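You operate a simulated robot arm through the tools that you are given. There is no shell and no other tool.

You are at the controls of a simulated robot arm. One attempt, no reset.

JOB
Put things in order on the breakfast bar. At the end: the beige nail brush stands on top of the brown parcel; the green seed mill (marked "SEEDS") stands where the beige nail brush stood; the grey lunch flask stands where the black milk frother stood; the black milk frother stands where the green seed mill stood; whatever was shut is shut again. Leave all else as you found it, and nothing knocked over.

The check looks at the end state, three seconds after you hand in, the way a careful person would. Anything else that was tipped, shoved, dropped, spilled or broken makes it a failure.

ROBOT AND FRAMES
A 6-joint arm with a two-finger gripper, fixed in place. Base frame: the origin is at the foot of the arm, x ahead of it, y to its left, z up; the work surface is at about z = 0. Units: m, degrees, N and s.
With the tool pointing down near the work surface it reaches from about 0.24 to 0.62 m from the base axis. Its first joint turns from -66.0 to 66.0 degrees. Payload 1.37 kg.
The TCP is the grasp point between the finger pads, 0.022 m short of the fingertips. In the tool frame z runs along the fingers and y along their closing line. The gripper opens to 0.092 m. The gripper's body begins 0.065 m behind the TCP.
Orientation is that of the tool frame in the base frame, as a unit quaternion [x, y, z, w]. With the fingers straight down and closing along the base's y, the tool's x points along the base's -x, its y along +y and its z along -z.

CONTROLS
- The arm moves only by the tool send_rows. Its arguments are lists of equal length, an entry for each row: "dp": the shift along the tool's x, y, z in m, a list of three; "rot": the turn, a rotation vector about the tool's x, y, z in rad, a list of three; "fingers": the gripper command, from -1 (fully open) to 1 (shut), values between in proportion. In form: {"dp": [[dx, dy, dz], ...], "rot": [[ax, ay, az], ...], "fingers": [fingers, ...]}. A call has 1 to 20 rows; each row shifts and turns the commanded pose from where the row before left it, along the tool's axes as they then stand. A row lasts 0.2 s, in which the tool goes at most 0.05 m and 8.6 degrees; a call with a longer step from one row to the next is refused whole, and so is a gripper value outside its range. Where a pose cannot be reached the arm comes as near as it can. A force on the tool above 40 N (or 10 N above the force at the start of the call, whichever is more), or a blocked arm, ends the call early, and 0.2 s more pass. The fingers move at their own pace and stop on an object; they squeeze with about 20 N. The grip force told is the motor's: it shows also when the fingers shut on nothing. Time passes only in rows, and 0.2 s behind the last, so rows that do not move let the fingers close. The reply holds the time, the measured pose of the TCP, the force on the tool along the base axes, the opening and the grip force, in the units named above and with some noise, with the torque about the TCP (base axes, N m) and any sound that the robot's microphone picked up.
- Cameras (640 x 400 px; columns grow to the right, rows downward): "scene" is fixed at [0.0027, -0.4165, 0.5839]; the picture's right is [0.96, -0.26, 0.00], its down [-0.15, -0.54, -0.83] and it looks along [0.22, 0.80, -0.56] (base axes); focal length 349 px, centre (320, 200). "wrist" rides on the gripper at [0.071, 0.019, -0.102] in the tool frame; the picture's right is [-0.26, 0.97, 0.00], its down [-0.75, -0.20, -0.63] and it looks along [-0.60, -0.16, 0.78] (tool axes); focal length 280 px, centre (320, 200). There is no depth. A picture from a camera that has moved, and an enlarged one, comes with that camera's place and axes in the base frame and with its lens.
- get_image(camera): a new picture of that camera. The clock stands still meanwhile.
- enlarge(camera, box): a new picture of the part [left, top, right, bottom] of that camera's present view, enlarged. The clock stands still meanwhile.
- hand_in(): hands the job in; it is judged then, once.

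Nothing tells you positions but the pictures and the camera data. Unless the task says otherwise, let go and move clear before handing in.

The tools are called after "Emit:" as name(argument=value, ...) on one line, values as JSON. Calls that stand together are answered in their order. send_rows: Moves the arm, as the interface text tells. Its arguments: {"type":"object","properties":{"dp":{"type":"array","items":{"type":"array","items":{"type":"number"}}},"rot":{"type":"array","items":{"type":"array","items":{"type":"number"}}},"fingers":{"type":"array","items":{"type":"number"}}},"required":["dp","rot","fingers"]} The other tools are called the same way: get_image (camera) takes a picture; enlarge (camera, box) takes an enlarged picture of a part of a camera's view; hand_in () hands the job in.

At the start:

```text
time_s: 0.0
tcp_pos: [0.4188, 0.2095, 0.2538]
orientation: [-0.001, 1.0, 0.001, 0.001]
ft_force: [0.4, -0.1, -0.3]
moment: [0.0, -0.01, -0.01]
opening: 0.0922
grasp_force: 0.0
```

scene: 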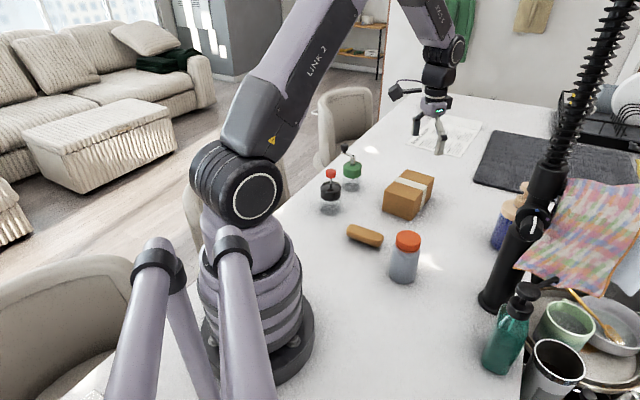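
wrist: 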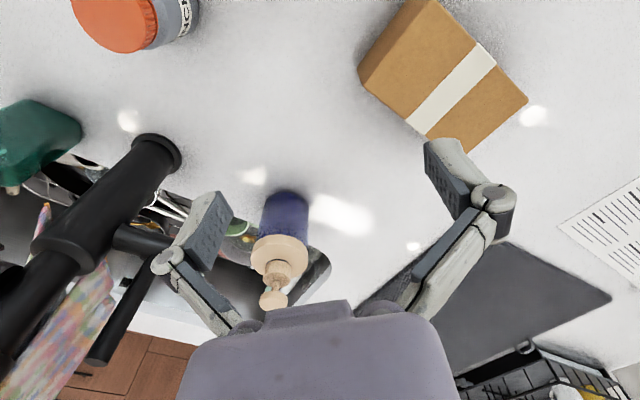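

I see a brown parcel, a beige nail brush, a grey flask with an orange lid, and two small items (black with red top, green) near the left edge. I'll enlarge the views to identify them and work out where they are.

Emit:
enlarge(camera="scene", box=[290, 120, 450, 220])

Emit:
enlarge(camera="scene", box=[310, 200, 470, 300])

Emit:
enlarge(camera="scene", box=[420, 160, 640, 400])

```text
4.00 times, centred on (370, 170) of scene
camera zoom: at [0.0027, -0.4165, 0.5839], right [0.96, -0.26, 0.0], down [-0.15, -0.54, -0.83], along [0.22, 0.8, -0.56], focal length 1394 px, centre (120, 320)
```

zoom: 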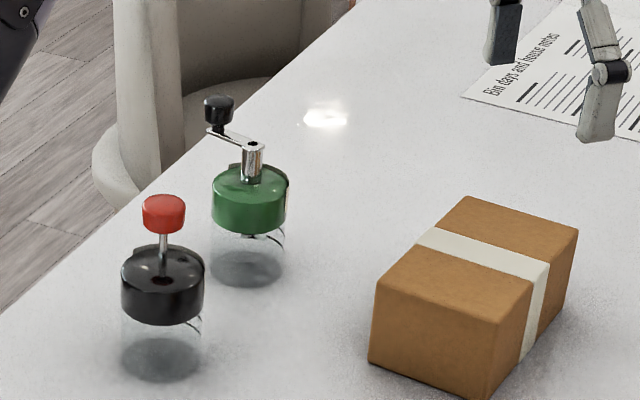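

```text
4.00 times, centred on (390, 250) of scene
camera zoom: at [0.0027, -0.4165, 0.5839], right [0.96, -0.26, 0.0], down [-0.15, -0.54, -0.83], along [0.22, 0.8, -0.56], focal length 1394 px, centre (40, 0)
```

zoom: 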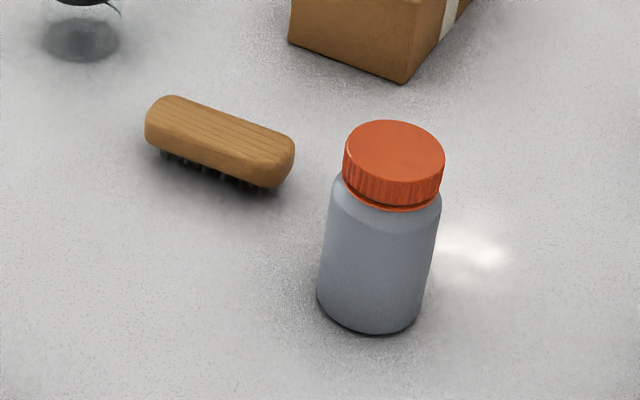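

```text
1.67 times, centred on (530, 280) of scene
camera zoom: at [0.0027, -0.4165, 0.5839], right [0.96, -0.26, 0.0], down [-0.15, -0.54, -0.83], along [0.22, 0.8, -0.56], focal length 581 px, centre (-30, 67)
```

zoom: 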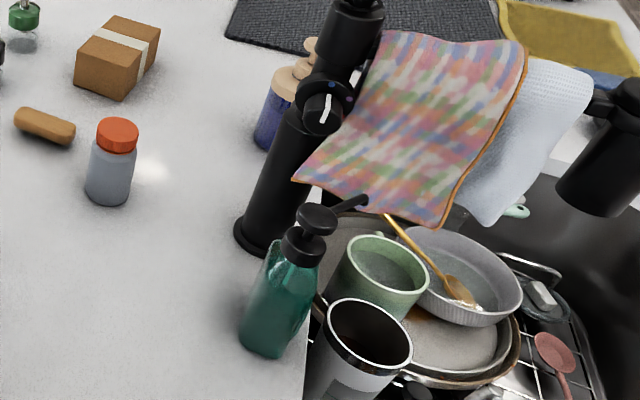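

The scene shows the frother (black lid, red plunger) at about (0.245, 0.36) and the green mill at about (0.35, 0.47). The brush is near (0.29, 0.20), the flask near (0.33, 0.07), and the parcel is centred near (0.475, 0.335). I'll move the wrist camera to get a closer second view before touching anything.

Emit:
send_rows(dp=[[0.04, 0.0025, 0], [0.04, 0.0025, 0], [0.04, 0.0025, 0], [0.04, 0.0025, 0], [0, 0, 0], [0, 0, 0], [0, 0, 0], [0, 0, 0], [0, 0, 0], [0, 0, 0], [0, 0, 0], [0, 0, 0], [0, 0, 0]], rot=[[0, 0, 0], [0, 0, 0], [0, 0, 0], [0, 0, 0], [0, 0, -0.131], [0, 0, -0.131], [0, 0, -0.131], [0, 0, -0.131], [0, 0, -0.131], [0, 0, -0.131], [0, 0, -0.131], [0, 0, -0.131], [0, 0, 0]], fingers=[-1, -1, -1, -1, -1, -1, -1, -1, -1, -1, -1, -1, -1])

Emit:
get_image(camera="wrist")

Emit:
get_image(camera="scene")

```text
time_s: 2.8
tcp_pos: [0.2568, 0.2192, 0.2534]
orientation: [-0.502, 0.865, 0.0, -0.001]
ft_force: [-0.3, -0.6, -0.8]
moment: [-0.01, 0.05, 0.0]
opening: 0.0921
grasp_force: 0.1
```

```text
taken
camera wrist: at [0.2055, 0.1668, 0.3543], right [-0.71, 0.71, 0.0], down [0.55, 0.55, 0.62], along [0.44, 0.44, -0.78], focal length 280 px, centre (320, 200)
```

wrist: 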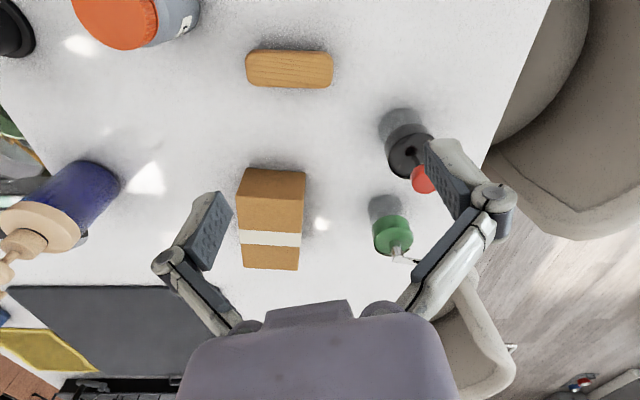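

```text
taken
```

scene: 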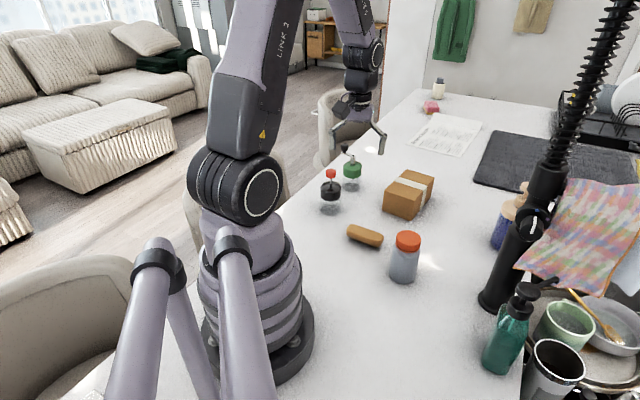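

The wrist view shows the brush, frother, mill and parcel. I'll enlarge them to read accurate positions and check details.

Emit:
enlarge(camera="wrist", box=[230, 30, 350, 105])

Emit:
enlarge(camera="wrist", box=[345, 90, 505, 190])

Emit:
enlarge(camera="wrist", box=[330, 170, 490, 270])

Emit:
enlarge(camera="wrist", box=[210, 155, 340, 280])

```text
5.33 times, centred on (290, 68) of wrist
camera zoom: at [0.2055, 0.1668, 0.3543], right [-0.71, 0.71, 0.0], down [0.55, 0.55, 0.62], along [0.44, 0.44, -0.78], focal length 1495 px, centre (480, 907)
```

zoom: 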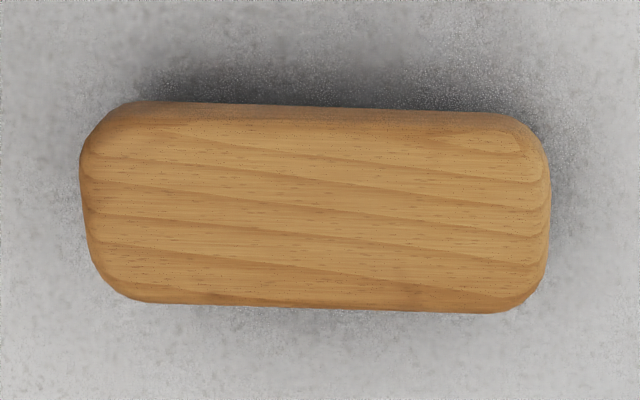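

```text
4.00 times, centred on (425, 140) of wrist
camera zoom: at [0.2055, 0.1668, 0.3543], right [-0.71, 0.71, 0.0], down [0.55, 0.55, 0.62], along [0.44, 0.44, -0.78], focal length 1122 px, centre (-100, 440)
```

zoom: 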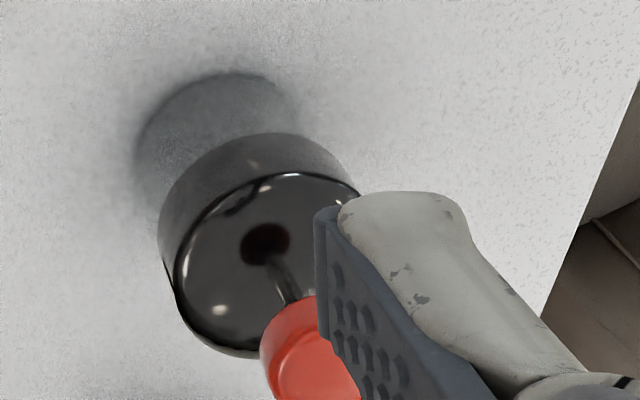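

```text
4.00 times, centred on (410, 220) of wrist
camera zoom: at [0.2055, 0.1668, 0.3543], right [-0.71, 0.71, 0.0], down [0.55, 0.55, 0.62], along [0.44, 0.44, -0.78], focal length 1122 px, centre (-40, 120)
```

zoom: 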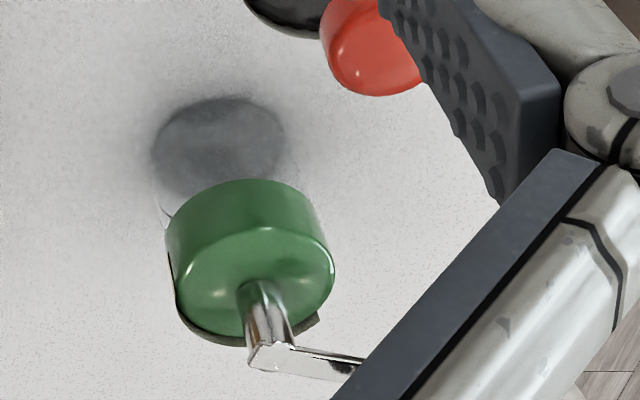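

```text
3.20 times, centred on (275, 218) of wrist
camera zoom: at [0.2055, 0.1668, 0.3543], right [-0.71, 0.71, 0.0], down [0.55, 0.55, 0.62], along [0.44, 0.44, -0.78], focal length 897 px, centre (464, 144)
```

zoom: 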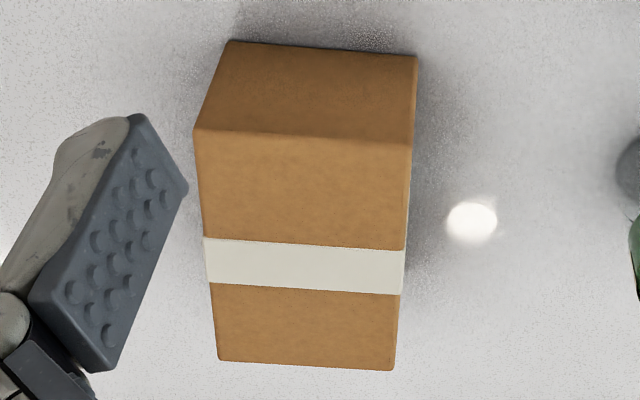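

Next I'll zoom in tighter on the two jars from the scene camera, so that I can cross-check the two views.

Emit:
enlarge(camera="scene", box=[310, 160, 358, 220])

Emit:
enlarge(camera="scene", box=[330, 140, 378, 200])

Emit:
enlarge(camera="scene", box=[340, 215, 436, 290])

Emit:
enlarge(camera="scene", box=[376, 160, 442, 226])

```text
6.67 times, centred on (334, 190) of scene
camera zoom: at [0.0027, -0.4165, 0.5839], right [0.96, -0.26, 0.0], down [-0.15, -0.54, -0.83], along [0.22, 0.8, -0.56], focal length 2324 px, centre (227, 267)
```

zoom: 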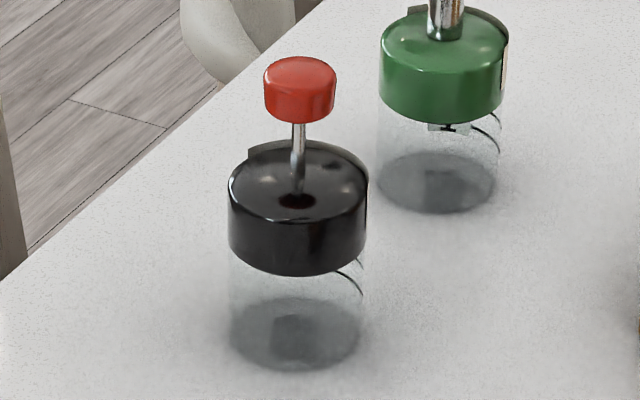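

```text
6.67 times, centred on (354, 170) of scene
camera zoom: at [0.0027, -0.4165, 0.5839], right [0.96, -0.26, 0.0], down [-0.15, -0.54, -0.83], along [0.22, 0.8, -0.56], focal length 2324 px, centre (93, 400)
```

zoom: 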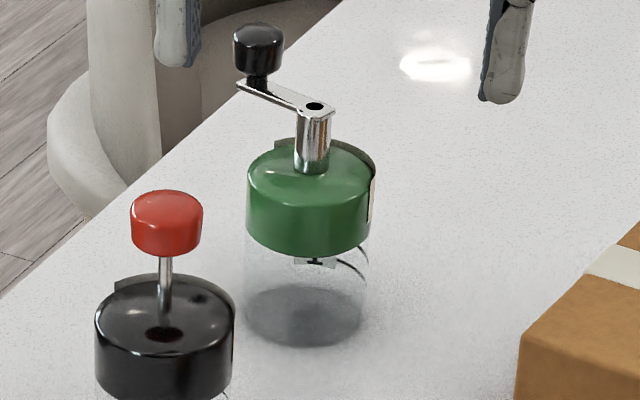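

```text
5.33 times, centred on (388, 252) of scene
camera zoom: at [0.0027, -0.4165, 0.5839], right [0.96, -0.26, 0.0], down [-0.15, -0.54, -0.83], along [0.22, 0.8, -0.56], focal length 1859 px, centre (-43, -80)
```

zoom: 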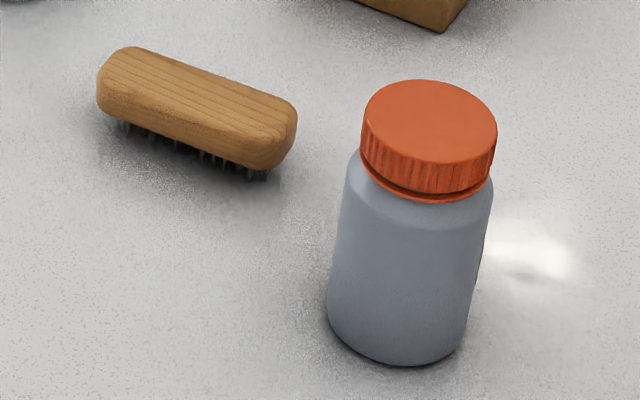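

```text
6.06 times, centred on (409, 193) of scene
camera zoom: at [0.0027, -0.4165, 0.5839], right [0.96, -0.26, 0.0], down [-0.15, -0.54, -0.83], along [0.22, 0.8, -0.56], focal length 2113 px, centre (-219, 242)
```

zoom: 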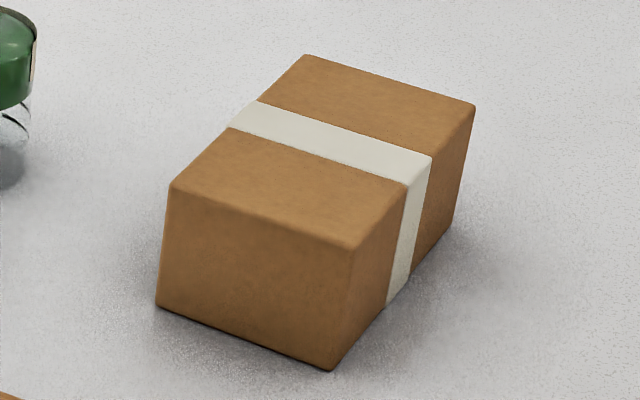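

Combining both views, the brush is at about (0.285, 0.199) with its long axis near -46°. The parcel centre is about (0.470, 0.328), its top at about 0.066 and its long axis near 40°. I'll turn the gripper to line up with the brush and hover over it for a closer look.

Emit:
send_rows(dp=[[0, 0, 0], [0, 0, 0], [0, 0, 0], [0, 0, 0], [0, 0, 0], [0, 0, 0], [0, 0, 0], [0, 0, 0], [0, 0, 0], [0, 0, 0], [0, 0, 0], [0, 0, 0], [0, 0, 0], [-0.0085, 0.0016, 0.025], [-0.0085, 0.0016, 0.025], [-0.0085, 0.0015, 0.025], [-0.0086, 0.0015, 0.025], [0, 0, 0]], rot=[[0, 0, 0.143], [0, 0, 0.143], [0, 0, 0.143], [0, 0, 0.143], [0, 0, 0.143], [0, 0, 0.143], [0, 0, 0.143], [0, 0, 0.143], [0, 0, 0.143], [0, 0, 0.143], [0, 0, 0.143], [0, 0, 0.143], [0, 0, 0.143], [0, 0, 0], [0, 0, 0], [0, 0, 0], [0, 0, 0], [0, 0, 0]], fingers=[-1, -1, -1, -1, -1, -1, -1, -1, -1, -1, -1, -1, -1, -1, -1, -1, -1, -1])

Emit:
get_image(camera="wrist")

Emit:
get_image(camera="scene")

```text
time_s: 6.6
tcp_pos: [0.2849, 0.2005, 0.1541]
orientation: [0.394, 0.919, 0.0, 0.001]
ft_force: [-0.2, -1.0, -0.6]
moment: [0.0, -0.02, -0.02]
opening: 0.0922
grasp_force: 0.0
```

```text
taken
camera wrist: at [0.2511, 0.2632, 0.2543], right [0.88, 0.48, 0.0], down [0.37, -0.69, 0.62], along [0.3, -0.55, -0.78], focal length 280 px, centre (320, 200)
```

wrist: 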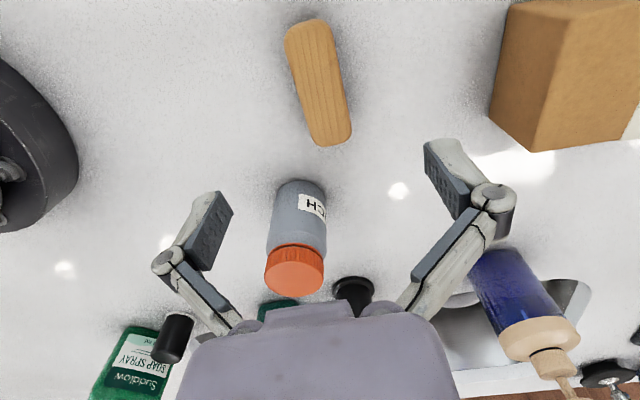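

```text
taken
```

scene: 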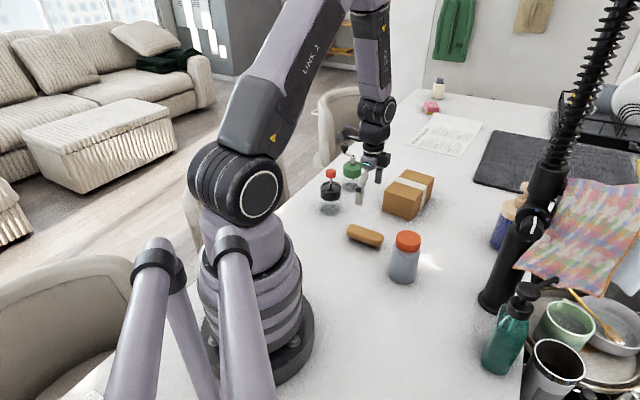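

Emit:
enlarge(camera="wrist", box=[240, 0, 400, 160])

Emit:
enlarge(camera="wrist", box=[240, 160, 360, 310])

```text
2.50 times, centred on (320, 80) of wrist
camera zoom: at [0.2511, 0.2632, 0.2543], right [0.88, 0.48, 0.0], down [0.37, -0.69, 0.62], along [0.3, -0.55, -0.78], focal length 701 px, centre (320, 500)
```

zoom: 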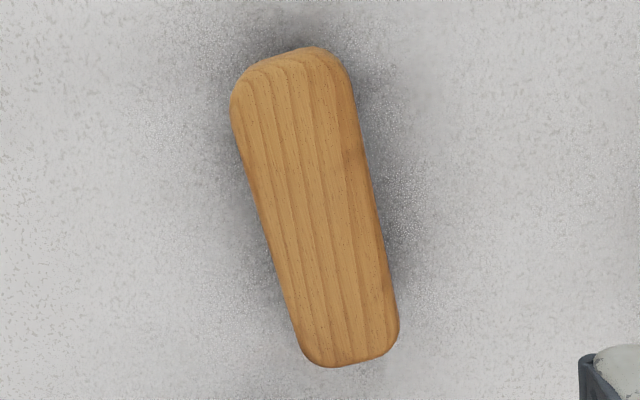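

```text
2.67 times, centred on (300, 235) of wrist
camera zoom: at [0.2511, 0.2632, 0.2543], right [0.88, 0.48, 0.0], down [0.37, -0.69, 0.62], along [0.3, -0.55, -0.78], focal length 748 px, centre (373, 107)
```

zoom: 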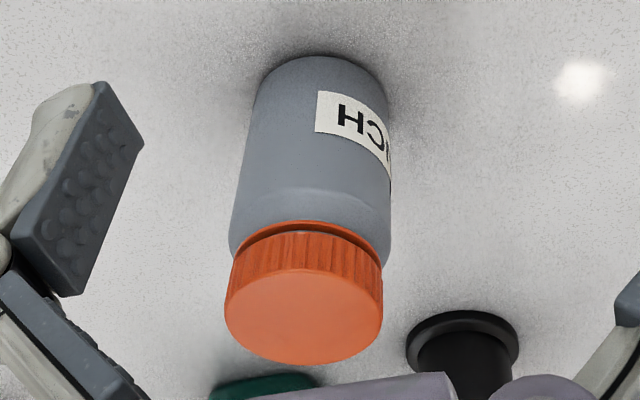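

The gripper is centred over the brush at about (0.2855, 0.200) and well aligned with it. I'll descend and grip it across its width.

Emit:
send_rows(dp=[[0, 0, 0.035], [0, 0, 0.035], [0, 0, 0.03], [0, 0, 0.015], [0, 0, 0.0125], [0, 0, 0]], rot=[[0, 0, 0.014], [0, 0, 0], [0, 0, 0], [0, 0, 0], [0, 0, 0], [0, 0, 0]], fingers=[-1, -1, -1, -1, -1, -1])

Emit:
get_image(camera="wrist")

Emit:
enlarge(camera="scene", box=[310, 180, 440, 290])

```text
time_s: 8.0
tcp_pos: [0.2875, 0.1994, 0.0253]
orientation: [0.4, 0.917, -0.001, 0.0]
ft_force: [0.0, -0.4, 0.1]
moment: [-0.04, -0.03, 0.05]
opening: 0.0919
grasp_force: 0.0
```

```text
taken
camera wrist: at [0.252, 0.2636, 0.1269], right [0.89, 0.46, 0.0], down [0.36, -0.69, 0.63], along [0.29, -0.55, -0.78], focal length 280 px, centre (320, 200)
```

wrist: 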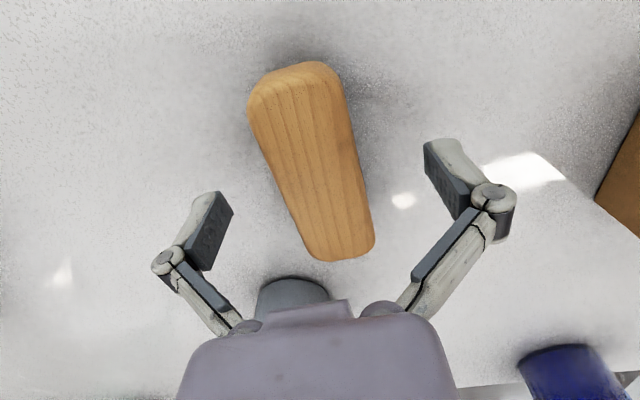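

```text
3.64 times, centred on (375, 235) of scene
camera zoom: at [0.0027, -0.4165, 0.5839], right [0.96, -0.26, 0.0], down [-0.15, -0.54, -0.83], along [0.22, 0.8, -0.56], focal length 1268 px, centre (120, 73)
```

zoom: 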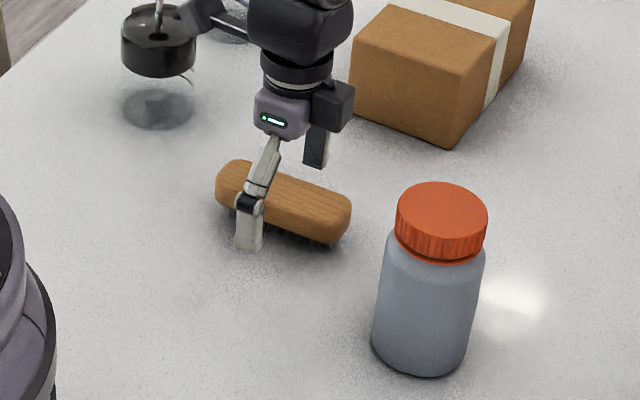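

The fingers straddle the brush, so I'll close them on it.

Emit:
send_rows(dp=[[0, 0, 0], [0, 0, 0], [0, 0, 0], [0, 0, 0], [0, 0, 0], [0, 0, 0]], rot=[[0, 0, 0], [0, 0, 0], [0, 0, 0], [0, 0, 0], [0, 0, 0], [0, 0, 0]], fingers=[1, 1, 1, 1, 1, 1])

Emit:
get_image(camera="wrist")

```text
time_s: 9.4
tcp_pos: [0.2857, 0.2004, 0.0266]
orientation: [0.4, 0.916, 0.0, 0.0]
ft_force: [0.6, 0.5, 7.5]
moment: [-0.02, 0.01, -0.02]
opening: 0.0346
grasp_force: 20.3
```

```text
taken
camera wrist: at [0.2522, 0.2637, 0.1272], right [0.89, 0.46, 0.0], down [0.36, -0.69, 0.63], along [0.29, -0.55, -0.78], focal length 280 px, centre (320, 200)
```

wrist: 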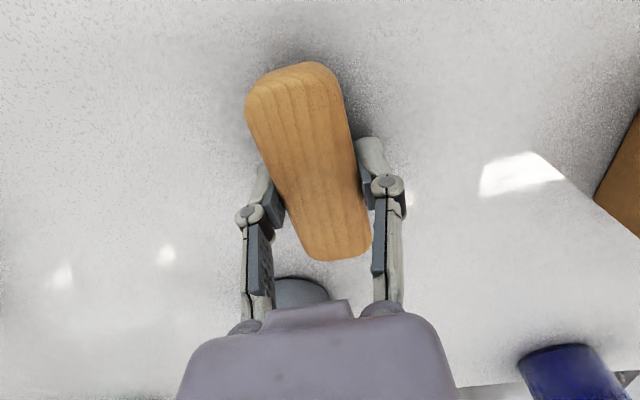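

The brush is gripped at 0.035 m opening with 20 N. I'll lift it straight up and check the hold.

Emit:
send_rows(dp=[[0, 0, -0.01], [0, 0, -0.03], [0, 0, -0.04], [0, 0, -0.04], [0, 0, -0.04], [0, 0, 0]], rot=[[0, 0, 0], [0, 0, 0], [0, 0, 0], [0, 0, 0], [0, 0, 0], [0, 0, 0]], fingers=[1, 1, 1, 1, 1, 1])

Emit:
get_image(camera="wrist")

Emit:
get_image(camera="scene")

```text
time_s: 10.8
tcp_pos: [0.286, 0.1981, 0.1865]
orientation: [0.401, 0.916, 0.001, -0.001]
ft_force: [0.7, 0.3, -0.2]
moment: [-0.03, -0.04, -0.01]
opening: 0.0346
grasp_force: 20.7
```

```text
taken
camera wrist: at [0.2516, 0.263, 0.2868], right [0.89, 0.46, 0.0], down [0.36, -0.69, 0.63], along [0.29, -0.55, -0.78], focal length 280 px, centre (320, 200)
```

wrist: 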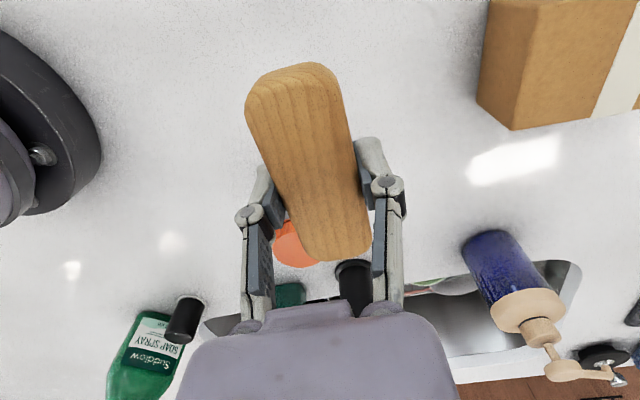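

```text
taken
```

scene: 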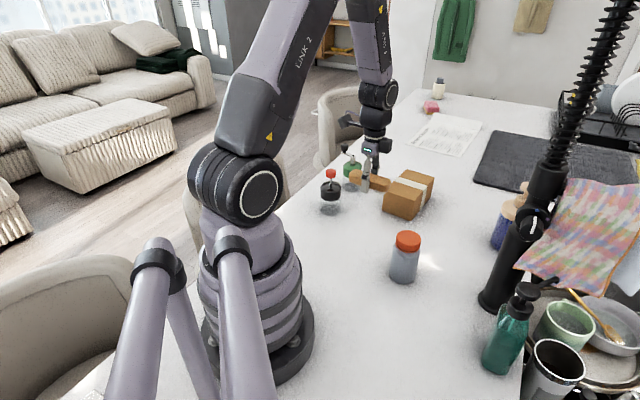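

The brush is held firmly. Now I'll turn it to match the parcel's long axis and carry it above the parcel.

Emit:
send_rows(dp=[[0, 0, 0], [0, 0, 0], [0, 0, 0], [0, 0, 0], [0, 0, 0], [0, 0, 0], [0, 0, 0], [0, 0, 0], [0, 0, 0], [0, 0, 0], [0, 0, 0], [-0.0374, -0.003, 0], [-0.0374, -0.003, 0], [-0.0374, -0.003, 0], [-0.0374, -0.003, 0], [-0.0374, -0.003, 0], [-0.0375, -0.003, 0], [0, 0, 0], [0, 0, 0]], rot=[[0, 0, -0.138], [0, 0, -0.138], [0, 0, -0.138], [0, 0, -0.138], [0, 0, -0.138], [0, 0, -0.138], [0, 0, -0.138], [0, 0, -0.138], [0, 0, -0.138], [0, 0, -0.138], [0, 0, -0.138], [0, 0, 0], [0, 0, 0], [0, 0, 0], [0, 0, 0], [0, 0, 0], [0, 0, 0], [0, 0, 0], [0, 0, 0]], fingers=[1, 1, 1, 1, 1, 1, 1, 1, 1, 1, 1, 1, 1, 1, 1, 1, 1, 1, 1])

Emit:
get_image(camera="wrist")

Emit:
enlarge(camera="scene", box=[330, 80, 490, 240])

```text
time_s: 14.8
tcp_pos: [0.4702, 0.3279, 0.1856]
orientation: [-0.34, 0.94, 0.0, 0.0]
ft_force: [0.0, 0.6, -1.4]
moment: [0.0, 0.02, 0.01]
opening: 0.0346
grasp_force: 20.5
```

```text
taken
camera wrist: at [0.4029, 0.2972, 0.2867], right [-0.42, 0.91, 0.0], down [0.71, 0.33, 0.62], along [0.57, 0.26, -0.78], focal length 280 px, centre (320, 200)
```

wrist: 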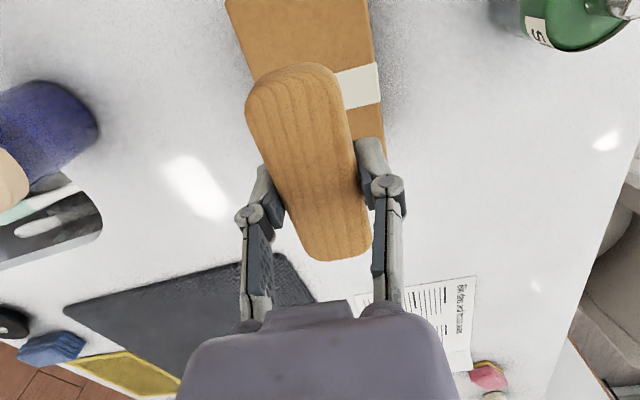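

```text
2.50 times, centred on (410, 160) of scene
camera zoom: at [0.0027, -0.4164, 0.5839], right [0.96, -0.26, 0.0], down [-0.15, -0.54, -0.83], along [0.22, 0.8, -0.56], focal length 872 px, centre (95, 300)
```

zoom: 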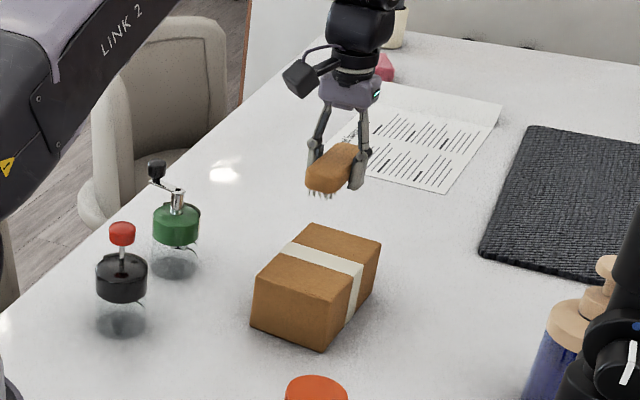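

The brush is centred over the parcel and aligned with it. The "S…" label on the green mill is also visible now. I'll lower it to just above the parcel top and check.

Emit:
send_rows(dp=[[0, 0, 0.03], [0, 0, 0.03], [0, 0, 0.018], [0, 0, 0.008], [0, 0, 0]], rot=[[0, 0, 0], [0, 0, 0], [0, 0, 0], [0, 0, 0], [0, 0, 0]], fingers=[1, 1, 1, 1, 1])

Emit:
enlarge(camera="scene", box=[360, 130, 460, 230])

```text
time_s: 16.0
tcp_pos: [0.4697, 0.329, 0.101]
orientation: [-0.341, 0.94, 0.0, 0.0]
ft_force: [0.6, 0.6, -0.7]
moment: [0.0, -0.01, 0.02]
opening: 0.0346
grasp_force: 20.2
```

```text
4.00 times, centred on (410, 180) of scene
camera zoom: at [0.0027, -0.4164, 0.5839], right [0.96, -0.26, 0.0], down [-0.15, -0.54, -0.83], along [0.22, 0.8, -0.56], focal length 1394 px, centre (-40, 280)
```

zoom: 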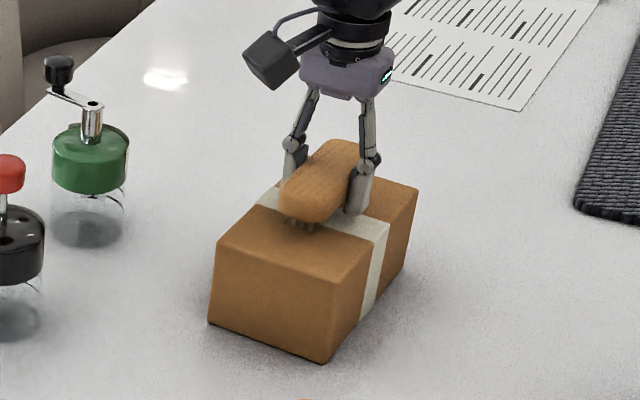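

Emit:
send_rows(dp=[[0, 0, 0.002], [0, 0, 0.002], [0, 0, 0.002], [0, 0, 0]], rot=[[0, 0, 0], [0, 0, 0], [0, 0, 0], [0, 0, 0]], fingers=[1, 1, 1, 1])

```text
time_s: 17.0
tcp_pos: [0.4697, 0.3293, 0.0957]
orientation: [-0.34, 0.94, 0.0, 0.002]
ft_force: [-4.0, -2.8, 18.4]
moment: [0.0, 0.03, 0.01]
opening: 0.0345
grasp_force: 19.8
```

The brush has touched the parcel top (18 N). I'll ease off slightly, then open the fingers.

Emit:
send_rows(dp=[[0, 0, -0.001], [0, 0, -0.0005], [0, 0, 0]], rot=[[0, 0, 0], [0, 0, 0], [0, 0, 0]], fingers=[1, 1, 1])

```text
time_s: 17.8
tcp_pos: [0.4705, 0.3298, 0.0958]
orientation: [-0.341, 0.94, 0.0, 0.0]
ft_force: [3.5, 1.9, 6.8]
moment: [0.22, -0.26, -0.05]
opening: 0.0345
grasp_force: 20.2
```

Emit:
send_rows(dp=[[0, 0, 0], [0, 0, 0], [0, 0, 0], [0, 0, 0], [0, 0, 0]], rot=[[0, 0, 0], [0, 0, 0], [0, 0, 0], [0, 0, 0], [0, 0, 0]], fingers=[0.1, -0.1, -0.4, -0.6, -0.6])

Emit:
enlarge(camera="scene", box=[360, 130, 460, 230])

Emit:
get_image(camera="wrist")

```text
time_s: 19.0
tcp_pos: [0.4706, 0.3296, 0.0963]
orientation: [-0.339, 0.941, 0.0, 0.001]
ft_force: [0.3, 0.7, -0.6]
moment: [0.0, 0.0, 0.01]
opening: 0.0735
grasp_force: 0.0
```

```text
4.00 times, centred on (410, 180) of scene
camera zoom: at [0.0027, -0.4165, 0.5839], right [0.96, -0.26, 0.0], down [-0.15, -0.54, -0.83], along [0.22, 0.8, -0.56], focal length 1394 px, centre (-40, 280)
```

zoom: 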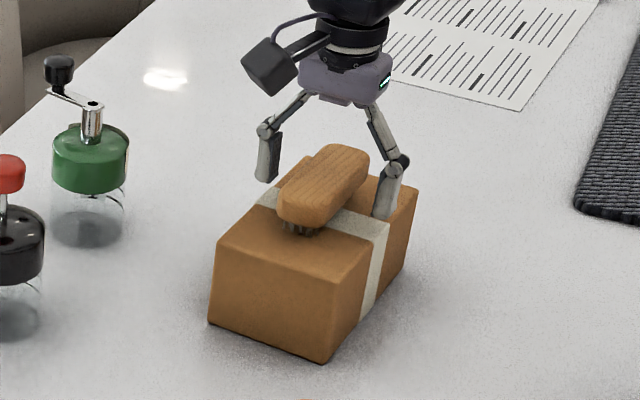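

```text
taken
camera wrist: at [0.4028, 0.2977, 0.1967], right [-0.42, 0.91, 0.0], down [0.71, 0.33, 0.63], along [0.57, 0.26, -0.78], focal length 280 px, centre (320, 200)
```

wrist: 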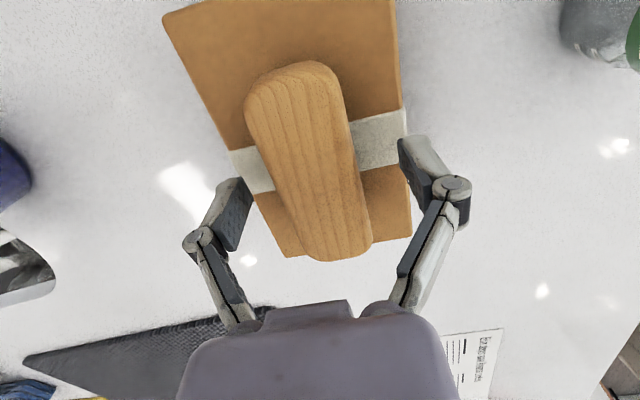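

The brush stands on the parcel and the parcel hasn't moved. Now I'll rise clear and move to inspect the green mill at about (0.344, 0.457) from close by.

Emit:
send_rows(dp=[[0, 0, -0.02], [0, 0, -0.04], [0, 0, -0.05], [0, 0, -0.05], [0, 0, 0], [0, 0, 0], [0, 0, 0], [0, 0, 0], [0, 0, 0], [0, 0, 0], [-0.0101, 0.0369, 0], [-0.0101, 0.0369, 0], [-0.0101, 0.0368, 0], [0, 0, 0]], rot=[[0, 0, 0], [0, 0, 0], [0, 0, 0], [0, 0, 0], [0, 0, -0.146], [0, 0, -0.146], [0, 0, -0.146], [0, 0, -0.146], [0, 0, -0.146], [0, 0, -0.146], [0, 0, 0], [0, 0, 0], [0, 0, 0], [0, 0, 0]], fingers=[-0.6, -0.8, -1, -1, -1, -1, -1, -1, -1, -1, -1, -1, -1, -1])

Emit:
get_image(camera="wrist")

Emit:
get_image(camera="scene")

```text
time_s: 22.0
tcp_pos: [0.3591, 0.361, 0.2569]
orientation: [0.707, -0.707, 0.0, -0.001]
ft_force: [1.3, 0.0, 0.3]
moment: [-0.01, 0.0, 0.04]
opening: 0.0921
grasp_force: 0.0
```

```text
taken
camera wrist: at [0.3397, 0.2884, 0.3569], right [-0.97, 0.26, 0.0], down [0.2, 0.75, 0.62], along [0.16, 0.6, -0.78], focal length 280 px, centre (320, 200)
```

wrist: 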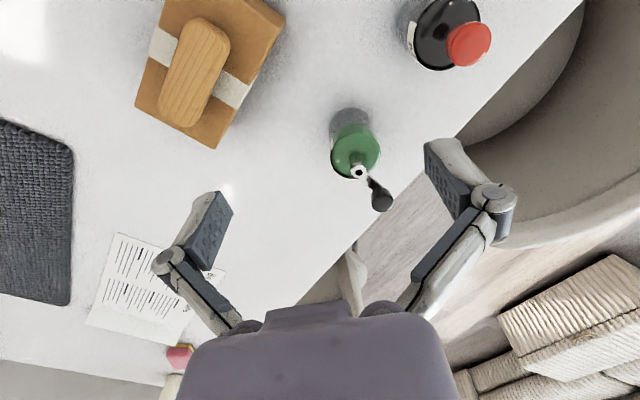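

```text
taken
```

scene: 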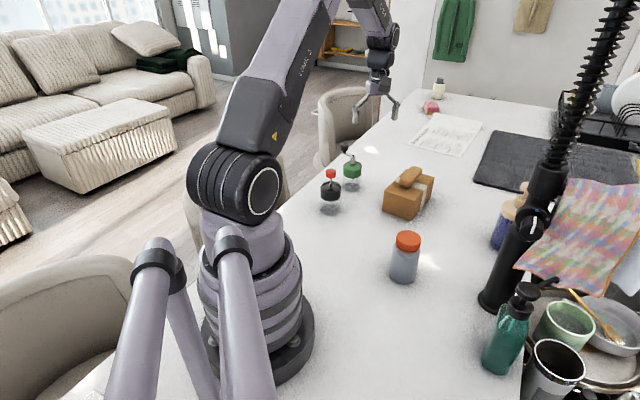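

Emit:
enlarge(camera="wrist", box=[310, 90, 410, 220])

Emit:
enlarge(camera="wrist", box=[370, 0, 510, 90])

Emit:
enlarge(camera="wrist", box=[120, 0, 300, 160])

```text
3.08 times, centred on (360, 155) of wrist
camera zoom: at [0.3397, 0.2884, 0.3569], right [-0.97, 0.26, 0.0], down [0.2, 0.75, 0.62], along [0.16, 0.6, -0.78], focal length 863 px, centre (197, 338)
```

zoom: 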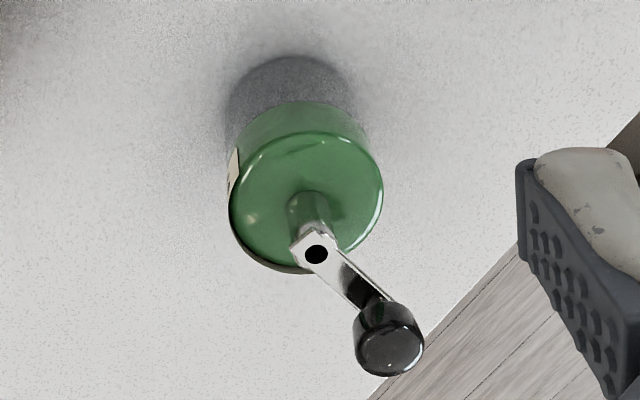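

```text
4.44 times, centred on (440, 45) of wrist
camera zoom: at [0.3397, 0.2884, 0.3569], right [-0.97, 0.26, 0.0], down [0.2, 0.75, 0.62], along [0.16, 0.6, -0.78], focal length 1246 px, centre (-213, 889)
```

zoom: 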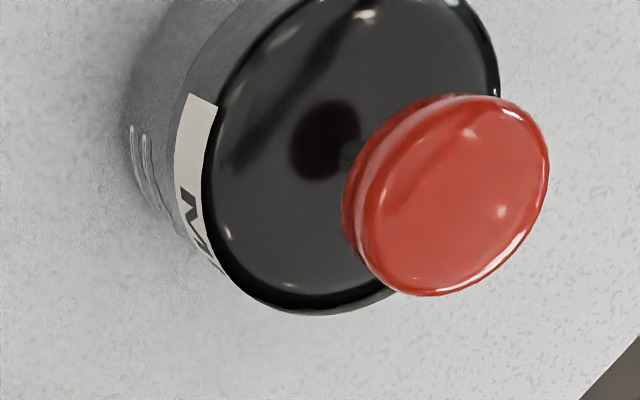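

```text
2.50 times, centred on (210, 80) of wrist
camera zoom: at [0.3397, 0.2884, 0.3569], right [-0.97, 0.26, 0.0], down [0.2, 0.75, 0.62], along [0.16, 0.6, -0.78], focal length 701 px, centre (595, 500)
```

zoom: 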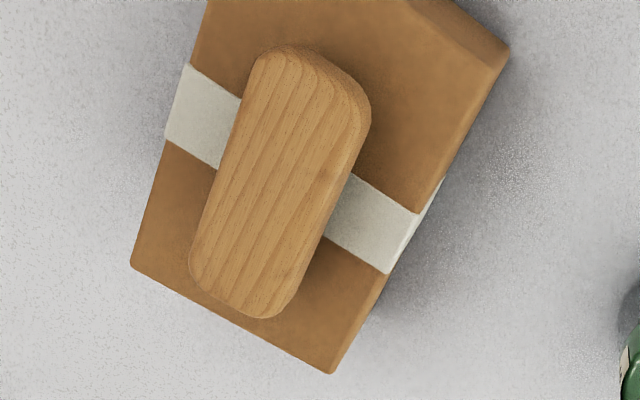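

The mill axis is at about (0.3425, 0.4555) with its crank pointing toward 122°. The frother is at about (0.244, 0.354). To lift the jar by its glass and not by its lid, I'll tilt the tool 25° and hover over the mill, checking that nothing is in the way.

Emit:
send_rows(dp=[[0, 0, 0], [0, 0, 0], [0, 0, 0], [-0.0205, 0.0055, 0.0305], [-0.0205, 0.0055, 0.0305], [-0.0205, 0.0056, 0.0306], [0, 0, 0], [0, 0, 0]], rot=[[0, -0.1454, 0], [0, -0.1454, 0], [0, -0.1454, 0], [0, 0, 0], [0, 0, 0], [0, 0, 0], [0, 0, 0], [0, 0, 0]], fingers=[-1, -1, -1, -1, -1, -1, -1, -1])

Emit:
get_image(camera="wrist")

Emit:
enlarge(camera="scene", box=[290, 60, 450, 220])

```text
time_s: 23.8
tcp_pos: [0.3427, 0.4557, 0.199]
orientation: [0.69, -0.69, -0.153, -0.153]
ft_force: [-0.1, 0.1, 0.8]
moment: [-0.04, 0.0, 0.01]
opening: 0.0919
grasp_force: 0.0
```

```text
taken
camera wrist: at [0.3237, 0.3467, 0.2599], right [-0.97, 0.24, 0.11], down [0.2, 0.42, 0.88], along [0.16, 0.88, -0.45], focal length 280 px, centre (320, 200)
```

wrist: 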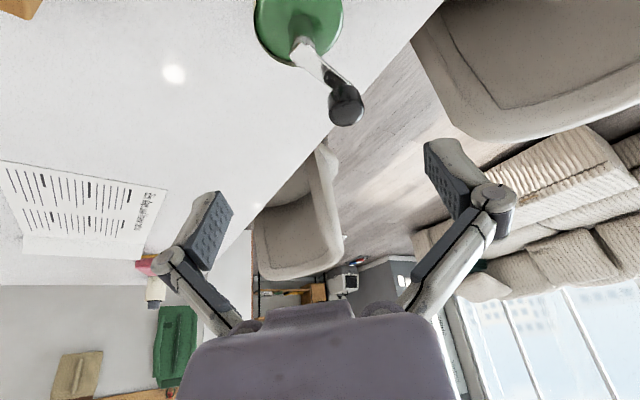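

```text
2.50 times, centred on (370, 140) of scene
camera zoom: at [0.0027, -0.4164, 0.5839], right [0.96, -0.26, 0.0], down [-0.15, -0.54, -0.83], along [0.22, 0.8, -0.56], focal length 872 px, centre (195, 350)
```

zoom: 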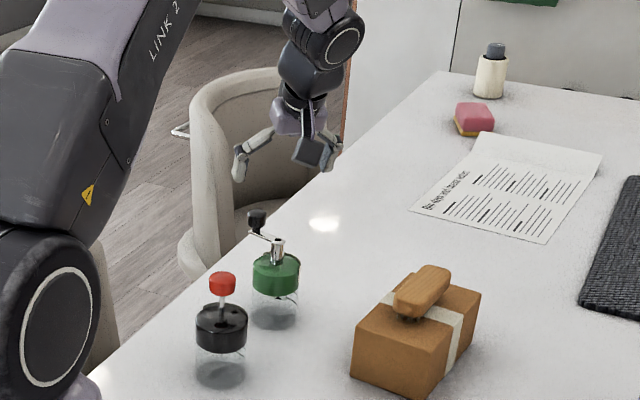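

The tilt is right and the gripper is centred on the mill. I'll descend vertically in stages and watch the clearance to the crank.

Emit:
send_rows(dp=[[0.01268, 0, 0.02719], [0.01268, 0, 0.02719], [0.01268, 0, 0.02719], [0.00634, 0, 0.0136], [0, 0, 0]], rot=[[0, 0, 0], [0, 0, 0], [0, 0, 0], [0, 0, 0], [0, 0, 0]], fingers=[-1, -1, -1, -1, -1])

Emit:
get_image(camera="wrist")

Emit:
enlarge(camera="scene", box=[300, 100, 420, 220])

```text
time_s: 25.0
tcp_pos: [0.3427, 0.4543, 0.0943]
orientation: [-0.69, 0.69, 0.153, 0.153]
ft_force: [0.2, 0.5, 0.0]
moment: [0.02, -0.02, -0.01]
opening: 0.0918
grasp_force: 0.0
```

```text
taken
camera wrist: at [0.3229, 0.3461, 0.1547], right [-0.97, 0.24, 0.11], down [0.2, 0.42, 0.88], along [0.16, 0.88, -0.45], focal length 280 px, centre (320, 200)
```

wrist: 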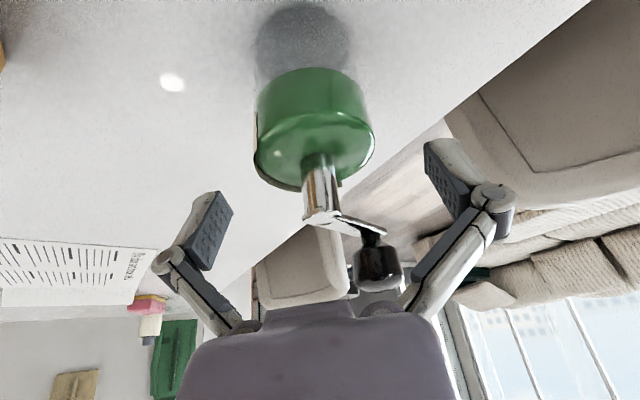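

```text
3.33 times, centred on (360, 160) of scene
camera zoom: at [0.0027, -0.4165, 0.5839], right [0.96, -0.26, 0.0], down [-0.15, -0.54, -0.83], along [0.22, 0.8, -0.56], focal length 1162 px, centre (187, 333)
```

zoom: 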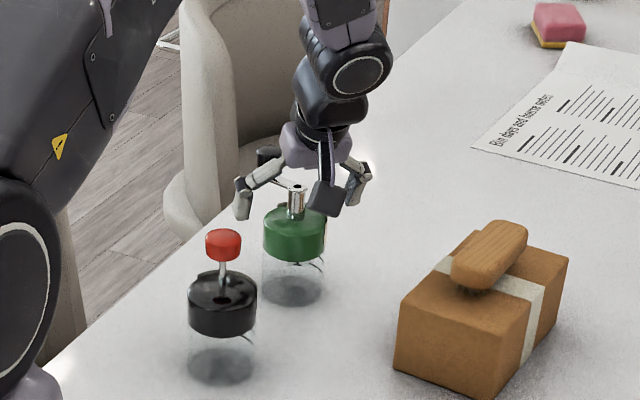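

The crank sits clear between the fingers, so I'll continue down to glass height.

Emit:
send_rows(dp=[[0.01268, 0, 0.02719], [0.00845, 0, 0.01813], [0.00676, 0, 0.0145], [0, 0, 0], [0, 0, 0]], rot=[[0, 0, 0], [0, 0, 0], [0, 0, 0], [0, 0, 0], [0, 0, 0]], fingers=[-1, -1, -1, -1, -1])

Emit:
get_image(camera="wrist")

Emit:
enlarge(camera="scene", box=[300, 120, 400, 220])

```text
time_s: 26.2
tcp_pos: [0.3432, 0.4548, 0.0287]
orientation: [0.69, -0.69, -0.153, -0.154]
ft_force: [-0.2, -3.9, 13.3]
moment: [0.23, -0.04, 0.03]
opening: 0.0921
grasp_force: 0.0
```

```text
taken
camera wrist: at [0.3237, 0.346, 0.0896], right [-0.97, 0.24, 0.11], down [0.2, 0.42, 0.89], along [0.16, 0.88, -0.45], focal length 280 px, centre (320, 200)
```

wrist: 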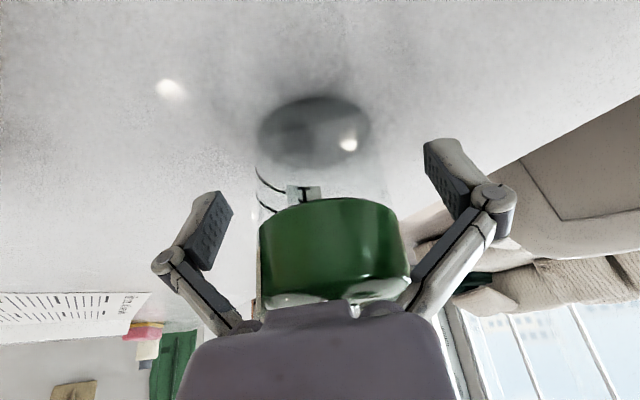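

```text
4.00 times, centred on (350, 170) of scene
camera zoom: at [0.0026, -0.4165, 0.5839], right [0.96, -0.26, 0.0], down [-0.15, -0.54, -0.83], along [0.22, 0.8, -0.56], focal length 1394 px, centre (200, 320)
```

zoom: 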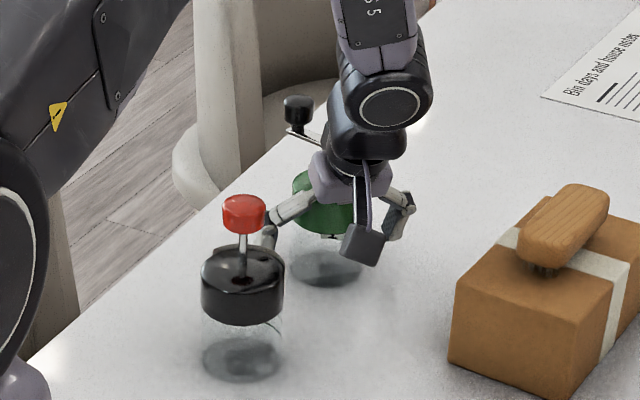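

There is an unexpected 13 N contact here, probably something brushing the crank hub or the tabletop. I'll back up a few millimetres and see what touches.

Emit:
send_rows(dp=[[-0.00169, 0, -0.00363], [0, 0, 0]], rot=[[0, 0, 0], [0, 0, 0]], fingers=[-1, -1])

Emit:
enlarge(camera="scene", box=[325, 140, 375, 190])

Emit:
enlarge(camera="wrist", box=[220, 80, 440, 320])

```text
time_s: 26.8
tcp_pos: [0.3419, 0.4534, 0.0322]
orientation: [0.691, -0.69, -0.152, -0.152]
ft_force: [-0.2, 0.3, -0.8]
moment: [0.0, -0.02, 0.03]
opening: 0.0918
grasp_force: 0.1
```

```text
8.00 times, centred on (350, 165) of scene
camera zoom: at [0.0027, -0.4165, 0.5839], right [0.96, -0.26, 0.0], down [-0.15, -0.54, -0.83], along [0.22, 0.8, -0.56], focal length 2789 px, centre (80, 480)
```

zoom: 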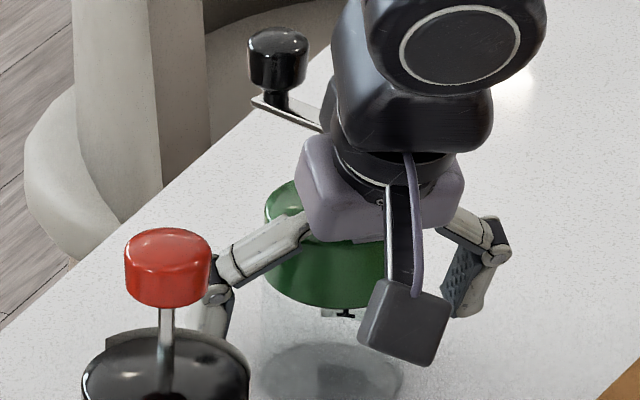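

```text
1.67 times, centred on (330, 200) of wrist
camera zoom: at [0.3228, 0.3456, 0.0926], right [-0.97, 0.24, 0.11], down [0.2, 0.42, 0.88], along [0.16, 0.88, -0.45], focal length 467 px, centre (303, 200)
```

zoom: 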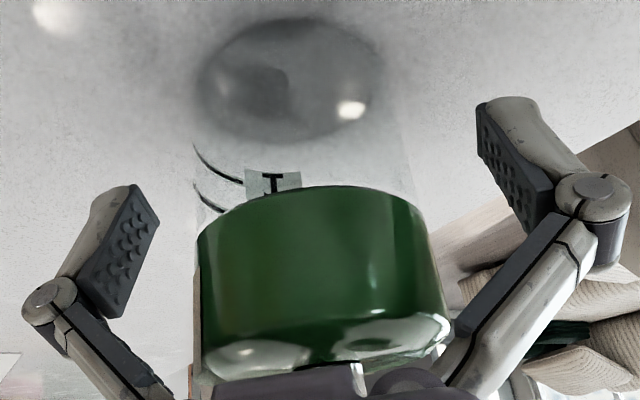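

With a few millimetres of lift the contact is gone. It was the palm touching the crank hub. I'll tilt 10° further about the grasp point, which swings the palm away from the hub and keeps the pads on glass only.

Emit:
send_rows(dp=[[0, 0, 0], [0, 0, 0], [0.0005, 0, 0.0021], [0.0006, 0, 0.0021], [0, 0, 0], [0, 0, 0]], rot=[[0, -0.0873, 0], [0, -0.0873, 0], [0, 0, 0], [0, 0, 0], [0, 0, 0], [0, 0, 0]], fingers=[-1, -1, -1, -1, -1, -1])

Emit:
get_image(camera="wrist")

Emit:
enlarge(camera="scene", box=[310, 120, 400, 210])

```text
time_s: 28.2
tcp_pos: [0.3426, 0.4563, 0.0285]
orientation: [0.675, -0.674, -0.212, -0.212]
ft_force: [-0.3, 0.0, -0.5]
moment: [-0.02, 0.01, -0.01]
opening: 0.0919
grasp_force: 0.1
```

```text
taken
camera wrist: at [0.3232, 0.3381, 0.0693], right [-0.97, 0.21, 0.15], down [0.2, 0.26, 0.94], along [0.16, 0.94, -0.29], focal length 280 px, centre (320, 200)
```

wrist: 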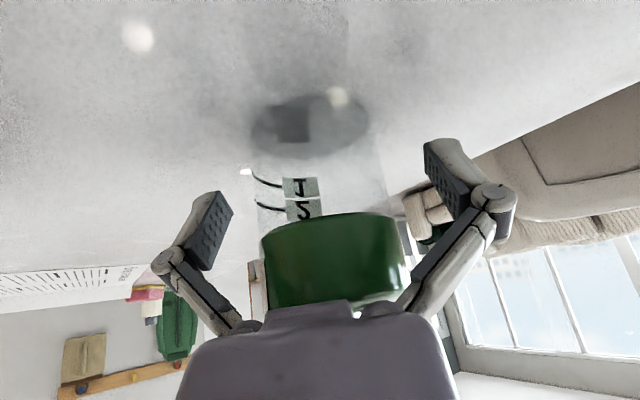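

```text
4.44 times, centred on (355, 165) of scene
camera zoom: at [0.0027, -0.4165, 0.5839], right [0.96, -0.26, 0.0], down [-0.15, -0.54, -0.83], along [0.22, 0.8, -0.56], focal length 1550 px, centre (164, 356)
```

zoom: 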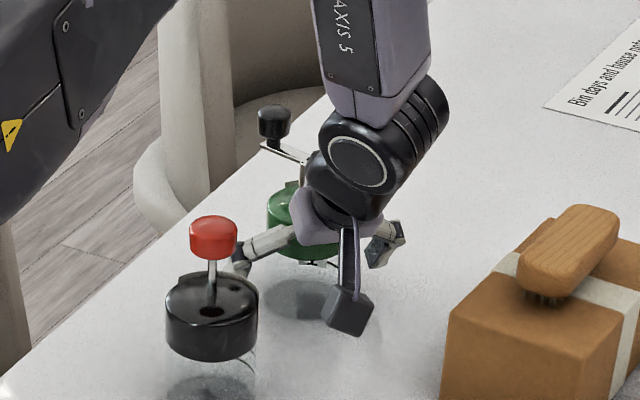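

Now there is no contact force and the pads straddle the glass, so I'll close on it.

Emit:
send_rows(dp=[[0, 0, 0], [0, 0, 0], [0, 0, 0], [0, 0, 0], [0, 0, 0]], rot=[[0, 0, 0], [0, 0, 0], [0, 0, 0], [0, 0, 0], [0, 0, 0]], fingers=[0.2, 1, 1, 1, 1])

Emit:
get_image(camera="wrist")

Emit:
enlarge(camera="scene", box=[310, 120, 400, 210])

```text
time_s: 29.4
tcp_pos: [0.3431, 0.4561, 0.0274]
orientation: [0.675, -0.674, -0.213, -0.212]
ft_force: [0.0, -1.5, 3.8]
moment: [-0.03, 0.06, 0.03]
opening: 0.057
grasp_force: 19.7
```

```text
taken
camera wrist: at [0.3233, 0.3381, 0.0695], right [-0.97, 0.21, 0.15], down [0.2, 0.26, 0.94], along [0.16, 0.94, -0.29], focal length 280 px, centre (320, 200)
```

wrist: 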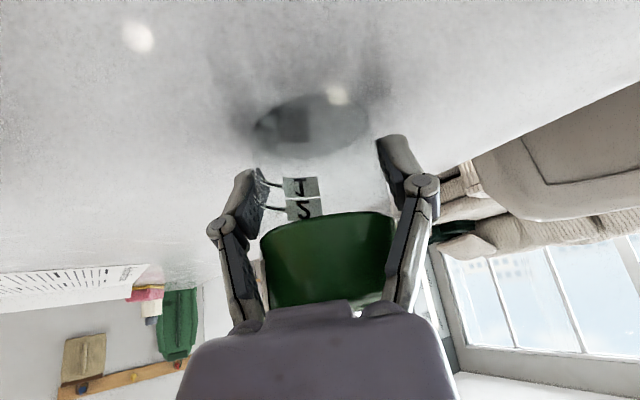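

```text
4.44 times, centred on (355, 165) of scene
camera zoom: at [0.0027, -0.4165, 0.5839], right [0.96, -0.26, 0.0], down [-0.15, -0.54, -0.83], along [0.22, 0.8, -0.56], focal length 1550 px, centre (164, 356)
```

zoom: 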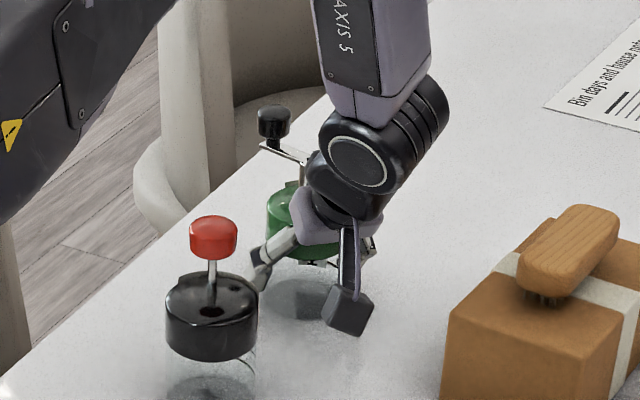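

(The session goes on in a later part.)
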